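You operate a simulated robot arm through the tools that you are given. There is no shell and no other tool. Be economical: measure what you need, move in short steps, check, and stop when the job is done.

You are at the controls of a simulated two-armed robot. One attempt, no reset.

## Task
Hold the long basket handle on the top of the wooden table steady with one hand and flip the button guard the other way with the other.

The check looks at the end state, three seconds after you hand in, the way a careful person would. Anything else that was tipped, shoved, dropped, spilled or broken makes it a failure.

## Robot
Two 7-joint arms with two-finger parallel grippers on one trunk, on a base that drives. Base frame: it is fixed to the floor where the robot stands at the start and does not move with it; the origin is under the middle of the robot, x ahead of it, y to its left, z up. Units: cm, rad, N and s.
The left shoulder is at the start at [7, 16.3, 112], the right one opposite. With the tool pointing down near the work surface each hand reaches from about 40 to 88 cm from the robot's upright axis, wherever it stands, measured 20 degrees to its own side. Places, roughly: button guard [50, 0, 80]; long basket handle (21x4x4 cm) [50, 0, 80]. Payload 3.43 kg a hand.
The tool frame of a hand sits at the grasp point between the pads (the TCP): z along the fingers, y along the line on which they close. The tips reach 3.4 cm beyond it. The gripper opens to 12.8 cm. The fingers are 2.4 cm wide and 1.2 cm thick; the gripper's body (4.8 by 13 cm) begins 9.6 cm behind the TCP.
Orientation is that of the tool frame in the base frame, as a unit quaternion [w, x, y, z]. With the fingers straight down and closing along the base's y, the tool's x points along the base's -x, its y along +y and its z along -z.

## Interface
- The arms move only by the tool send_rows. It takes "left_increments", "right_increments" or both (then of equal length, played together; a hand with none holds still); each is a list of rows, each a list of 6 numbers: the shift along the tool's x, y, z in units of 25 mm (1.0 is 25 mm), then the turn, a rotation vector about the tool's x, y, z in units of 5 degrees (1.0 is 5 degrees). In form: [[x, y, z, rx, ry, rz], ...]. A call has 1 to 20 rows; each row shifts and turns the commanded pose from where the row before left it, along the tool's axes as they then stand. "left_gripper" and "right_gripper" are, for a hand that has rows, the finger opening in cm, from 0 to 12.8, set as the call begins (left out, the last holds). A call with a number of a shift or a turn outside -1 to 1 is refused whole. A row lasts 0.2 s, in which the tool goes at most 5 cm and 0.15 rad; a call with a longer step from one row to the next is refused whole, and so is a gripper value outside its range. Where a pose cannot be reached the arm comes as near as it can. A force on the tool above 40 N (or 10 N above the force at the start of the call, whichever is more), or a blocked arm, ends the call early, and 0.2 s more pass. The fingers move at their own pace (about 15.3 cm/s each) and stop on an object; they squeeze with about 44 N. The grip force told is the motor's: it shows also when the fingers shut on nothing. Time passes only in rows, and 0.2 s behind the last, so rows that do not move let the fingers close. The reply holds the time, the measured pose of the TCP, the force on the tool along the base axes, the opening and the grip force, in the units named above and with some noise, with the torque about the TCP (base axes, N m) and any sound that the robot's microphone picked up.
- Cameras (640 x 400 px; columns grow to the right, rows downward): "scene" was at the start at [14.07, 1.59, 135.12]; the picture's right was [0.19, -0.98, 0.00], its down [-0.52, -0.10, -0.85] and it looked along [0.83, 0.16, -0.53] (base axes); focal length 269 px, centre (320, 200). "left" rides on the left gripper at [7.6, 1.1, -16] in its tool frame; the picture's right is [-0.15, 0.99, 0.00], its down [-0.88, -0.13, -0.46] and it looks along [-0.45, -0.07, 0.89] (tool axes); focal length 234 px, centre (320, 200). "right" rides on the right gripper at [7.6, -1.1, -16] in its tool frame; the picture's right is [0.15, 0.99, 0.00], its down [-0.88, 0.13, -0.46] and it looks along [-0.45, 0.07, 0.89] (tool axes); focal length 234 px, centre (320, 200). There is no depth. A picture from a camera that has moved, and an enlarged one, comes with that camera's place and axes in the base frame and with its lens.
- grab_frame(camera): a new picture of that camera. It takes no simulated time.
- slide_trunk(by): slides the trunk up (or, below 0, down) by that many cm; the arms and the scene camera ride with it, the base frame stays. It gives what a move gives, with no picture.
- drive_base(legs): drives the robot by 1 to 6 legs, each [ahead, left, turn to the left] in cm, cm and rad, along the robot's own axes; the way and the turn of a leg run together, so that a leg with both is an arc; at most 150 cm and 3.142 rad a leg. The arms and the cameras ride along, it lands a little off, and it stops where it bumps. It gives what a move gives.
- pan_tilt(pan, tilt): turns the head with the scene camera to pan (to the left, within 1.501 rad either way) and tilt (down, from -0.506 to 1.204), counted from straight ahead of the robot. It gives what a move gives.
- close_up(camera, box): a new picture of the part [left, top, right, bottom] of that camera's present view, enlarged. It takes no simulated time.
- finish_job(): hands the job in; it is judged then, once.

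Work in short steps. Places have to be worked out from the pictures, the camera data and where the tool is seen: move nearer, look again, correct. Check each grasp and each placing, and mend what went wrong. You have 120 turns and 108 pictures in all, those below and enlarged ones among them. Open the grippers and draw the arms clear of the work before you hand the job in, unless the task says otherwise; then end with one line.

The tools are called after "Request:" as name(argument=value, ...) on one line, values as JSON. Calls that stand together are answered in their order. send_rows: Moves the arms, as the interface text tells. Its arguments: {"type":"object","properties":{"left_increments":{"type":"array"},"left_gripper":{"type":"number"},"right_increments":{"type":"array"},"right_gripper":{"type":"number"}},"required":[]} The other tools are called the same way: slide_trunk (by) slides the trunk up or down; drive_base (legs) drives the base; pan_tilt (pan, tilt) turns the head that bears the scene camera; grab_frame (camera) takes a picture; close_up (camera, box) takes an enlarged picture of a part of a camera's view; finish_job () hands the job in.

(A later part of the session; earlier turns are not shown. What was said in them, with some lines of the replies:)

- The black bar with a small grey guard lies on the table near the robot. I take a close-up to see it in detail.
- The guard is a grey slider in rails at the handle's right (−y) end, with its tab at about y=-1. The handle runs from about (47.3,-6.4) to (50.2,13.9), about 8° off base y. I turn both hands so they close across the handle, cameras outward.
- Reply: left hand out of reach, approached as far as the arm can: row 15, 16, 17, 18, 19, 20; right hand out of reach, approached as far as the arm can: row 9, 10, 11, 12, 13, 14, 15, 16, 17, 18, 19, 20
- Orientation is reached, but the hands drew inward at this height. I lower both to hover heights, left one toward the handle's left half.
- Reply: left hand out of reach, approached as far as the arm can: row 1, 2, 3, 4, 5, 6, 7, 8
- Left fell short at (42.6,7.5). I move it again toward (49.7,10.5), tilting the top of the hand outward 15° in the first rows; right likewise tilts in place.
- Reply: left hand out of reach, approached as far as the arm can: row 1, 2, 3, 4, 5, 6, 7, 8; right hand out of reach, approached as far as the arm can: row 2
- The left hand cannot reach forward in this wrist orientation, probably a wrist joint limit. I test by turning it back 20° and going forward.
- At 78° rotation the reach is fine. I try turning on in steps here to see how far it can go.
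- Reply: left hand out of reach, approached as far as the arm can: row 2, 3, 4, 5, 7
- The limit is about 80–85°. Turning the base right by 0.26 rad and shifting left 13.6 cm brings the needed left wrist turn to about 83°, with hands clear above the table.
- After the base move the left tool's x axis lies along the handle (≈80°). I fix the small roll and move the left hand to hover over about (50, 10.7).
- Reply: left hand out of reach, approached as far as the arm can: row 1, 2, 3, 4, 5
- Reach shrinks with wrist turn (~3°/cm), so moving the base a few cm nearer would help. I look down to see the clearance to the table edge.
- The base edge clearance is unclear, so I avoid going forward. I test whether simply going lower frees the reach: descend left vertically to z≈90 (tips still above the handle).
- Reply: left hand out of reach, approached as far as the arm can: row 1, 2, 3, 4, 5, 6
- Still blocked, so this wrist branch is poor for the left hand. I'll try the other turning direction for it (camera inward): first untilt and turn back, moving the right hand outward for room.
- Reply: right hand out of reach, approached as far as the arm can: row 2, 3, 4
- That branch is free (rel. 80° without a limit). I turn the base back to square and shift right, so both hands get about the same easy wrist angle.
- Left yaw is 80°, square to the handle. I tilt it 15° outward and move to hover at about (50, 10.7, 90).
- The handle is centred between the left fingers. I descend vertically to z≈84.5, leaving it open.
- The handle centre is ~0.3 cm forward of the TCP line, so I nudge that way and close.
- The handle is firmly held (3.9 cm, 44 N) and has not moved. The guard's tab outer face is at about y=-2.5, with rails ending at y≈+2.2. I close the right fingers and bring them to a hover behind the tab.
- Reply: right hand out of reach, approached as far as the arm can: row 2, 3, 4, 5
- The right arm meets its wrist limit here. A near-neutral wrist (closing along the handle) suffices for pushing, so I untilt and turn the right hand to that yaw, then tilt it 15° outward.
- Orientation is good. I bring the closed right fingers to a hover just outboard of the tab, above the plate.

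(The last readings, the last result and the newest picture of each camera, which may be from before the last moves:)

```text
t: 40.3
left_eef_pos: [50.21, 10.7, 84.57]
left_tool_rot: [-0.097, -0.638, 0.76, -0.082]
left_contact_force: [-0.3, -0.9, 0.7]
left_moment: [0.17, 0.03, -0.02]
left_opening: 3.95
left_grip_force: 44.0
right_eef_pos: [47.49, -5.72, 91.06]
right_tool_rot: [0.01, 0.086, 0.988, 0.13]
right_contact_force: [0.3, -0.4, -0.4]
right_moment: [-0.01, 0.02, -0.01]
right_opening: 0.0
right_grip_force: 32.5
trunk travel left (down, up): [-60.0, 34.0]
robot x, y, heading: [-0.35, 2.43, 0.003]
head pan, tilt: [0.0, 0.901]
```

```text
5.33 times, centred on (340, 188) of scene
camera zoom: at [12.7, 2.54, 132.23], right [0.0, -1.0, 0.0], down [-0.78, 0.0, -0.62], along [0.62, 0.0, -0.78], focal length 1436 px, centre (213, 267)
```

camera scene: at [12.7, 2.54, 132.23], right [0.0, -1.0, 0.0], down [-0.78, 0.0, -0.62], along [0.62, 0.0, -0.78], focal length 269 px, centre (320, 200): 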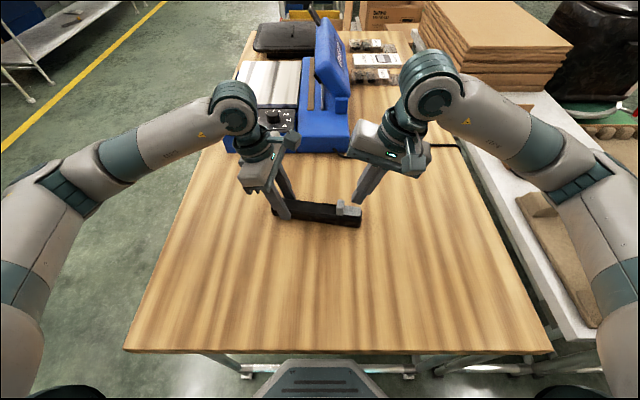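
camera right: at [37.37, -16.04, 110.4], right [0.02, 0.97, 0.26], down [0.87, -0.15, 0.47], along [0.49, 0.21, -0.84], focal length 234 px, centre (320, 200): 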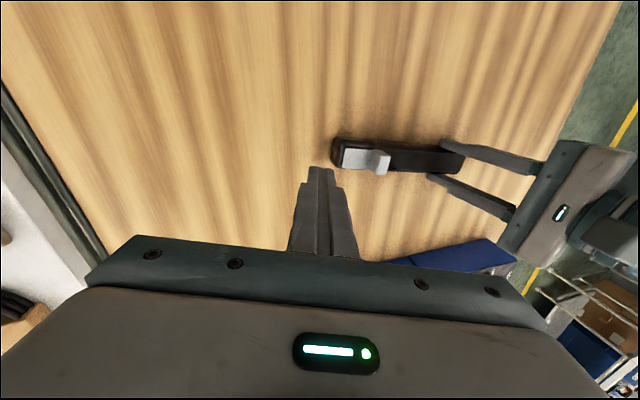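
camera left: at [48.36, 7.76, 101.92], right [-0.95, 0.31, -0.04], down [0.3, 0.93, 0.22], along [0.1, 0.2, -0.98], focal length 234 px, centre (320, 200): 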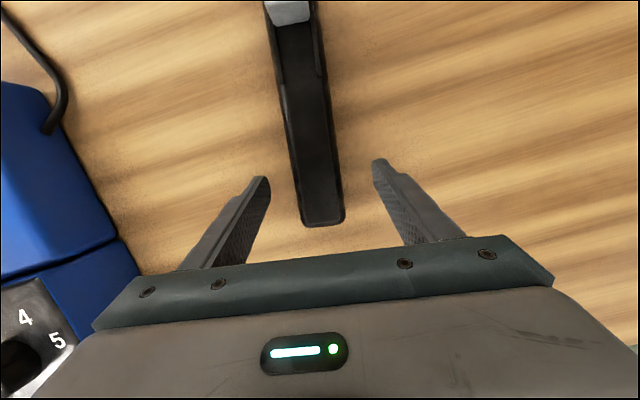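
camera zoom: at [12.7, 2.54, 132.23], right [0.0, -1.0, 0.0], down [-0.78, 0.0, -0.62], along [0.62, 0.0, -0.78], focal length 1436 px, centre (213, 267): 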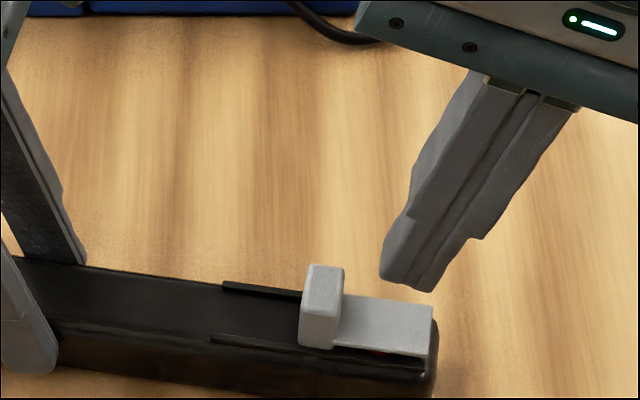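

The tips hover ~3.5 cm above the plate, just outboard of the tab. I lower 2.3 cm vertically and look.

Request:
send_rows(right_increments=[[0, -0.12, 0.45, 0, 0, 0], [0, -0.12, 0.45, 0, 0, 0], [0, 0, 0, 0, 0, 0]])

Request:
close_up(camera="right", box=[250, 100, 410, 200])

Request:
close_up(camera="scene", box=[280, 150, 400, 225])

Request:
grab_frame(camera="left")

```text
t: 41.1
left_eef_pos: [50.27, 10.72, 84.45]
left_tool_rot: [-0.097, -0.637, 0.76, -0.082]
left_contact_force: [0.4, 0.7, 0.0]
left_moment: [0.02, 0.04, 0.06]
left_opening: 3.95
left_grip_force: 44.0
right_eef_pos: [47.53, -5.63, 88.67]
right_tool_rot: [0.011, 0.086, 0.988, 0.13]
right_contact_force: [0.0, 0.3, -0.6]
right_moment: [0.0, 0.01, 0.03]
right_opening: 0.01
right_grip_force: 33.2
trunk travel left (down, up): [-60.0, 34.0]
robot x, y, heading: [-0.33, 2.07, 0.001]
head pan, tilt: [0.0, 0.901]
```

```text
4.00 times, centred on (330, 150) of right
camera zoom: at [39.2, -9.49, 103.89], right [0.02, 0.97, 0.26], down [0.87, -0.14, 0.47], along [0.49, 0.21, -0.84], focal length 937 px, centre (280, 400)
```

zoom: 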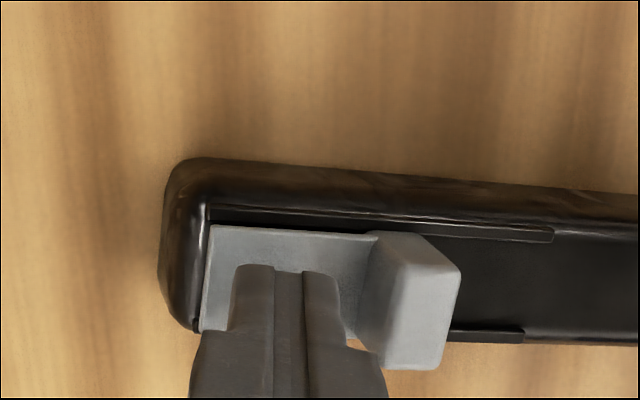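

```text
5.33 times, centred on (340, 188) of scene
camera zoom: at [12.7, 2.55, 132.23], right [0.0, -1.0, 0.0], down [-0.78, 0.0, -0.62], along [0.62, 0.0, -0.78], focal length 1436 px, centre (213, 267)
```

zoom: 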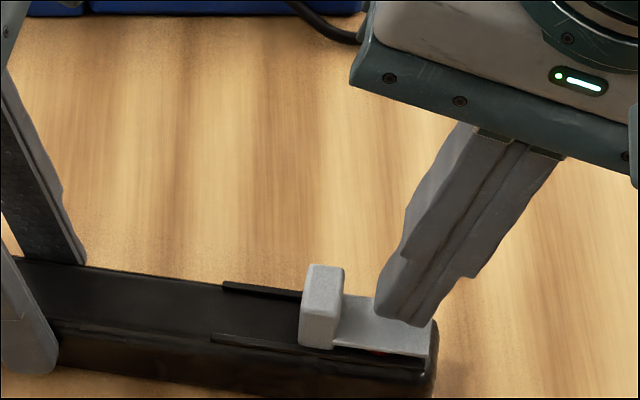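

```text
73 pictures are left
camera left: at [48.65, 7.72, 101.95], right [-0.95, 0.31, -0.04], down [0.3, 0.93, 0.22], along [0.1, 0.2, -0.98], focal length 234 px, centre (320, 200)
```

left: 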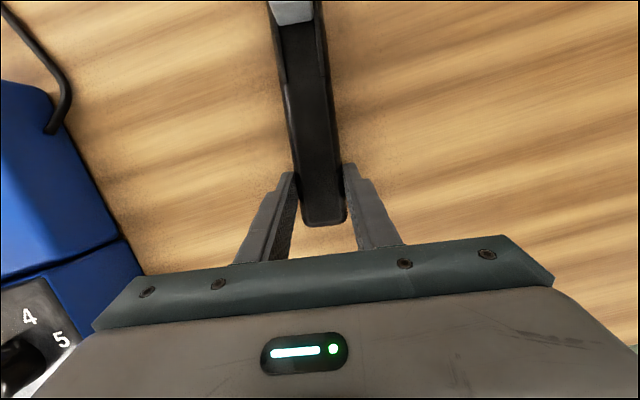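

The tips sit over the plate, level with the tab's lower part. I push along the handle 2 cm in small rows and watch the forces.

Request:
send_rows(right_increments=[[0, 0.13, 0.035, 0, 0, 0], [0, 0.13, 0.035, 0, 0, 0], [0, 0.13, 0.035, 0, 0, 0], [0, 0.13, 0.035, 0, 0, 0], [0, 0.13, 0.035, 0, 0, 0], [0, 0.13, 0.035, 0, 0, 0]])

Request:
close_up(camera="scene", box=[240, 140, 400, 240])

```text
t: 42.5
left_eef_pos: [50.17, 10.73, 84.53]
left_tool_rot: [-0.097, -0.637, 0.76, -0.081]
left_contact_force: [1.1, 3.3, 0.6]
left_moment: [-0.2, 0.11, 0.01]
left_opening: 3.93
left_grip_force: 43.8
right_eef_pos: [47.92, -3.86, 88.63]
right_tool_rot: [0.011, 0.086, 0.988, 0.13]
right_contact_force: [0.2, -4.6, -0.3]
right_moment: [-0.11, 0.03, 0.02]
right_opening: 0.0
right_grip_force: 33.1
trunk travel left (down, up): [-60.0, 34.0]
robot x, y, heading: [-0.14, 2.62, 0.001]
head pan, tilt: [0.0, 0.901]
```

```text
4.00 times, centred on (320, 190) of scene
camera zoom: at [12.7, 2.54, 132.23], right [0.0, -1.0, 0.0], down [-0.78, 0.0, -0.62], along [0.62, 0.0, -0.78], focal length 1077 px, centre (320, 240)
```

zoom: 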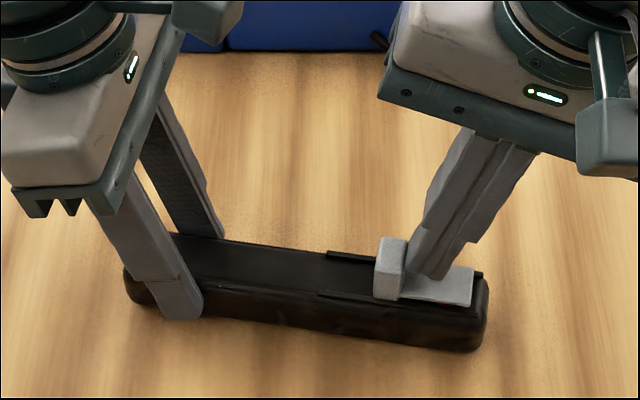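

The guard is sliding with only ~5 N and the handle stays put. I continue pushing about 2.3 cm.

Request:
send_rows(right_increments=[[0, 0.13, 0.035, 0, 0, 0], [0, 0.13, 0.035, 0, 0, 0], [0, 0.13, 0.035, 0, 0, 0], [0, 0.13, 0.035, 0, 0, 0], [0, 0.13, 0.035, 0, 0, 0], [0, 0.13, 0.035, 0, 0, 0], [0, 0.13, 0.035, 0, 0, 0]])

Request:
close_up(camera="scene", box=[240, 140, 400, 240])

Request:
close_up(camera="right", box=[220, 80, 460, 230])

```text
t: 44.1
left_eef_pos: [50.25, 10.78, 84.5]
left_tool_rot: [-0.097, -0.638, 0.759, -0.082]
left_contact_force: [1.9, 4.4, 1.5]
left_moment: [0.26, 0.01, 0.05]
left_opening: 3.94
left_grip_force: 44.1
right_eef_pos: [48.36, -1.39, 88.69]
right_tool_rot: [0.01, 0.087, 0.988, 0.13]
right_contact_force: [-1.3, -3.7, 0.2]
right_moment: [-0.12, 0.03, 0.02]
right_opening: 0.01
right_grip_force: 33.1
trunk travel left (down, up): [-60.0, 34.0]
robot x, y, heading: [0.11, 2.71, 0.002]
head pan, tilt: [0.0, 0.901]
```

```text
4.00 times, centred on (320, 190) of scene
camera zoom: at [12.7, 2.56, 132.23], right [0.0, -1.0, 0.0], down [-0.78, 0.0, -0.62], along [0.62, 0.0, -0.78], focal length 1077 px, centre (320, 240)
```

zoom: 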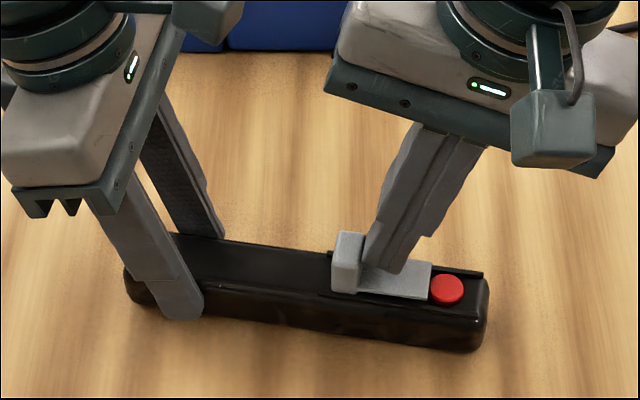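

```text
2.67 times, centred on (340, 155) of right
camera zoom: at [39.97, -5.24, 103.85], right [0.02, 0.97, 0.26], down [0.87, -0.14, 0.47], along [0.49, 0.21, -0.84], focal length 624 px, centre (267, 320)
```

zoom: 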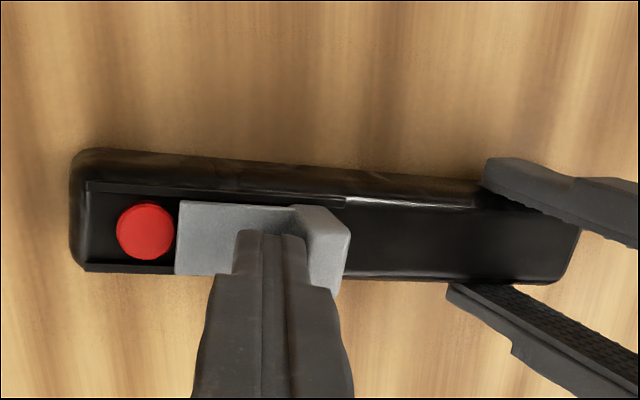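

The red button is uncovered; the guard seems close to its rail end but no stop felt. I push on in finer rows to find it.

Request:
send_rows(right_increments=[[0, 0.08, 0.021, 0, 0, 0], [0, 0.08, 0.021, 0, 0, 0], [0, 0.08, 0.021, 0, 0, 0]])

Request:
close_up(camera="scene", box=[240, 140, 400, 240])

```text
t: 44.9
left_eef_pos: [50.28, 10.65, 84.46]
left_tool_rot: [-0.098, -0.638, 0.76, -0.082]
left_contact_force: [0.3, 4.6, 0.7]
left_moment: [0.16, 0.02, 0.01]
left_opening: 3.95
left_grip_force: 44.0
right_eef_pos: [48.41, -0.88, 88.57]
right_tool_rot: [0.011, 0.086, 0.988, 0.13]
right_contact_force: [-0.7, -3.9, 0.1]
right_moment: [-0.11, 0.02, -0.03]
right_opening: 0.0
right_grip_force: 33.1
trunk travel left (down, up): [-60.0, 34.0]
robot x, y, heading: [-0.1, 2.77, 0.003]
head pan, tilt: [0.0, 0.901]
```

```text
4.00 times, centred on (320, 190) of scene
camera zoom: at [12.7, 2.54, 132.24], right [0.0, -1.0, 0.0], down [-0.78, 0.0, -0.62], along [0.62, 0.0, -0.78], focal length 1077 px, centre (320, 240)
```

zoom: 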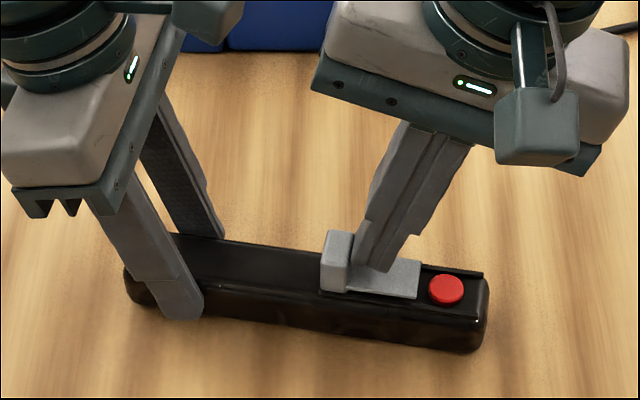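

The tab is about at the rail end, still ~4 N. A few more fine rows to feel for the stop.

Request:
send_rows(right_increments=[[0, 0.06, 0.016, 0, 0, 0], [0, 0.06, 0.016, 0, 0, 0], [0, 0.06, 0.016, 0, 0, 0]])

Request:
close_up(camera="scene", box=[240, 140, 400, 240])

```text
t: 45.7
left_eef_pos: [50.26, 10.69, 84.47]
left_tool_rot: [-0.097, -0.638, 0.76, -0.082]
left_contact_force: [0.6, 4.2, 1.4]
left_moment: [0.1, 0.01, -0.07]
left_opening: 3.91
left_grip_force: 43.7
right_eef_pos: [48.36, -0.37, 88.61]
right_tool_rot: [0.01, 0.086, 0.988, 0.13]
right_contact_force: [-0.2, -4.1, 0.7]
right_moment: [-0.11, 0.0, 0.01]
right_opening: 0.03
right_grip_force: 32.7
trunk travel left (down, up): [-60.0, 34.0]
robot x, y, heading: [-0.08, 2.7, 0.0]
head pan, tilt: [0.0, 0.901]
```

```text
4.00 times, centred on (320, 190) of scene
camera zoom: at [12.7, 2.54, 132.23], right [0.0, -1.0, 0.0], down [-0.78, 0.0, -0.62], along [0.62, 0.0, -0.78], focal length 1077 px, centre (320, 240)
```

zoom: 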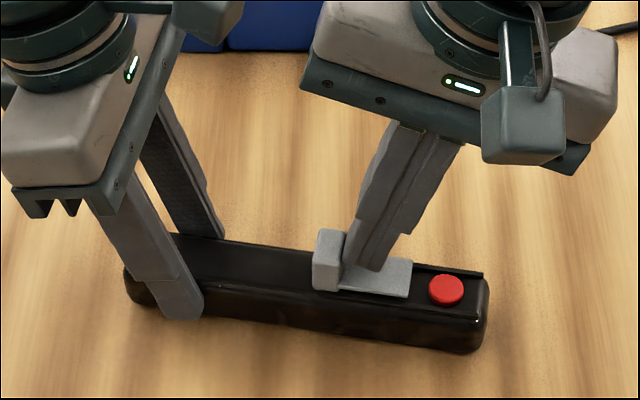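

Still sliding freely (~3.9 cm so far), hands well apart. I continue carefully until the stop.

Request:
send_rows(right_increments=[[0, 0.06, 0.016, 0, 0, 0], [0, 0.06, 0.016, 0, 0, 0], [0, 0.06, 0.016, 0, 0, 0]])

Request:
close_up(camera="scene", box=[240, 140, 400, 240])

```text
t: 46.5
left_eef_pos: [50.29, 10.75, 84.5]
left_tool_rot: [-0.097, -0.638, 0.76, -0.081]
left_contact_force: [2.2, 14.8, 1.7]
left_moment: [-0.77, 0.14, -0.06]
left_opening: 3.92
left_grip_force: 44.4
right_eef_pos: [48.46, 0.05, 88.62]
right_tool_rot: [0.01, 0.087, 0.988, 0.13]
right_contact_force: [-3.2, -15.8, 0.2]
right_moment: [-0.51, 0.06, 0.03]
right_opening: 0.0
right_grip_force: 32.8
trunk travel left (down, up): [-60.0, 34.0]
robot x, y, heading: [0.27, 2.61, -0.001]
head pan, tilt: [0.0, 0.901]
```

```text
4.00 times, centred on (320, 190) of scene
camera zoom: at [12.68, 2.53, 132.24], right [0.0, -1.0, 0.0], down [-0.78, 0.0, -0.62], along [0.62, 0.0, -0.78], focal length 1077 px, centre (320, 240)
```

zoom: 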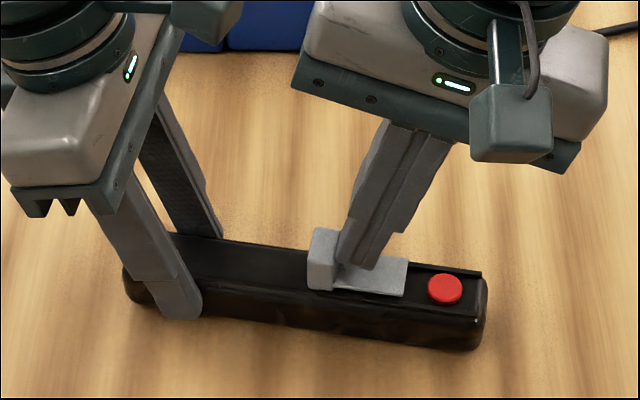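

The force rose to 15 N: end stop reached. I back the right hand off 0.8 cm and lift it clear.

Request:
send_rows(right_increments=[[0, -0.15, -0.04, 0, 0, 0], [0, -0.15, -0.04, 0, 0, 0], [0, 0.05, -0.5, 0, 0, 0], [0, 0, -0.8, 0, 0, 0], [0, 0, -0.8, 0, 0, 0], [0, -0.4, -0.8, 0, 0, 0], [0, -0.6, -0.8, 0, 0, 0], [0, -0.8, -0.8, 0, 0, 0]])

Request:
close_up(camera="scene", box=[240, 140, 400, 240])

```text
t: 48.3
left_eef_pos: [50.22, 10.62, 84.5]
left_tool_rot: [-0.098, -0.637, 0.76, -0.082]
left_contact_force: [-0.9, -2.1, 1.3]
left_moment: [0.19, -0.01, 0.01]
left_opening: 3.91
left_grip_force: 44.4
right_eef_pos: [47.04, -7.83, 98.36]
right_tool_rot: [0.011, 0.086, 0.988, 0.13]
right_contact_force: [-0.4, -0.2, -0.5]
right_moment: [0.02, 0.0, 0.03]
right_opening: 0.0
right_grip_force: 33.2
trunk travel left (down, up): [-60.0, 34.0]
robot x, y, heading: [-0.02, 2.33, -0.001]
head pan, tilt: [0.0, 0.901]
```

```text
4.00 times, centred on (320, 190) of scene
camera zoom: at [12.67, 2.46, 132.23], right [0.0, -1.0, 0.0], down [-0.78, 0.0, -0.62], along [0.62, 0.0, -0.78], focal length 1077 px, centre (320, 240)
```

zoom: 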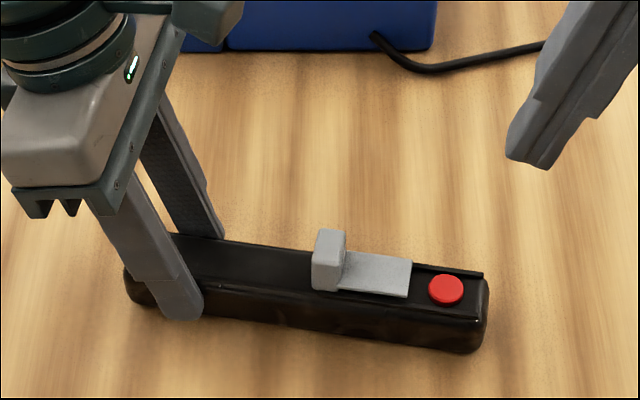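

The guard stays open against its stop. Now I open the left hand moderately and check that nothing moves.

Request:
send_rows(left_increments=[[0, 0, 0, 0, 0, 0], [0, 0, 0, 0, 0, 0], [0, 0, 0, 0, 0, 0]], left_gripper=8)

Request:
send_rows(left_increments=[[-0.15, 0, 0.0, 0, 0, 0], [0, 0, -0.6, 0, 0, 0], [0, 0, -0.8, 0, 0, 0], [0, 0, -0.8, 0, 0, 0], [0, 0, -0.8, 0, 0, 0], [0, 0, -0.8, 0, 0, 0], [0, 0, -0.8, 0, 0, 0]], right_increments=[[0, -0.6, -0.3, 0, 0, 0], [0, -0.6, -0.3, 0, 0, 0], [0, -0.6, 0, 0, 0, 0], [0, -0.6, 0, 0, 0, 0], [0, 0, 0, 0, 0, 0], [0, 0, 0, 0, 0, 0], [0, 0, 0, 0, 0, 0]], right_gripper=8)

Request:
grab_frame(camera="scene")

Request:
close_up(camera="scene", box=[240, 140, 400, 240])

```text
t: 49.1
left_eef_pos: [50.25, 10.76, 84.61]
left_tool_rot: [-0.098, -0.638, 0.759, -0.082]
left_contact_force: [0.2, 0.0, -0.7]
left_moment: [0.05, 0.0, -0.01]
left_opening: 8.0
left_grip_force: 0.0
right_eef_pos: [47.1, -7.82, 98.36]
right_tool_rot: [0.011, 0.087, 0.988, 0.13]
right_contact_force: [0.4, -0.2, 0.0]
right_moment: [-0.01, 0.01, 0.0]
right_opening: 0.0
right_grip_force: 33.5
trunk travel left (down, up): [-60.0, 34.0]
robot x, y, heading: [-0.05, 2.52, 0.0]
head pan, tilt: [0.0, 0.901]
```

```text
t: 50.7
left_eef_pos: [50.72, 13.96, 95.59]
left_tool_rot: [-0.097, -0.638, 0.76, -0.083]
left_contact_force: [0.6, -0.4, 0.4]
left_moment: [-0.02, -0.02, 0.01]
left_opening: 8.0
left_grip_force: 0.1
right_eef_pos: [46.09, -13.8, 98.2]
right_tool_rot: [0.011, 0.087, 0.988, 0.129]
right_contact_force: [-1.1, -0.5, 0.0]
right_moment: [-0.03, 0.04, 0.01]
right_opening: 7.98
right_grip_force: 0.1
trunk travel left (down, up): [-60.0, 34.0]
robot x, y, heading: [-0.43, 2.66, 0.004]
head pan, tilt: [0.0, 0.901]
```

```text
65 pictures are left
camera scene: at [12.69, 2.55, 132.23], right [0.0, -1.0, 0.0], down [-0.78, 0.0, -0.62], along [0.62, 0.0, -0.78], focal length 269 px, centre (320, 200)
```

scene: 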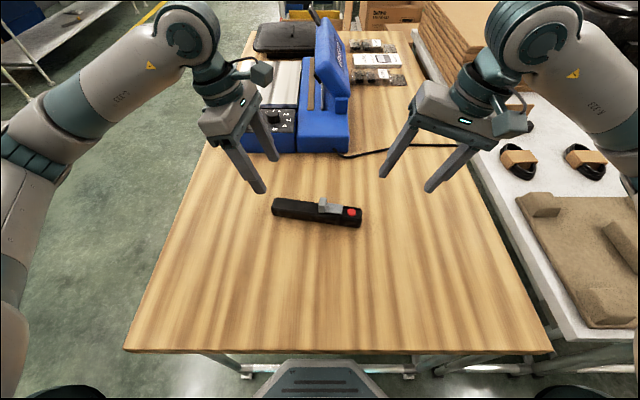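

```text
4.00 times, centred on (320, 190) of scene
camera zoom: at [12.69, 2.55, 132.23], right [0.0, -1.0, 0.0], down [-0.78, 0.0, -0.62], along [0.62, 0.0, -0.78], focal length 1077 px, centre (320, 240)
```

zoom: 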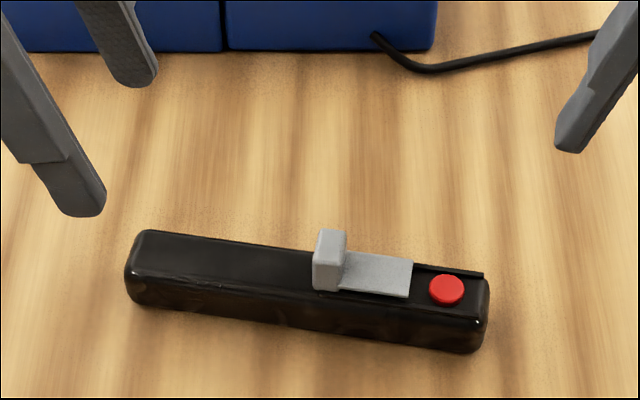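

The guard is fully slid over with the red button exposed. The handle lies where it was, and both hands are open and clear, so I hand in.

Request:
finish_job()

```text
The job is handed in.
```

The left hand held the handle steady while the right slid the button guard to its far stop, leaving the red button uncovered; the handle and everything else on the table looked undisturbed, and I handed in with both grippers open and clear.
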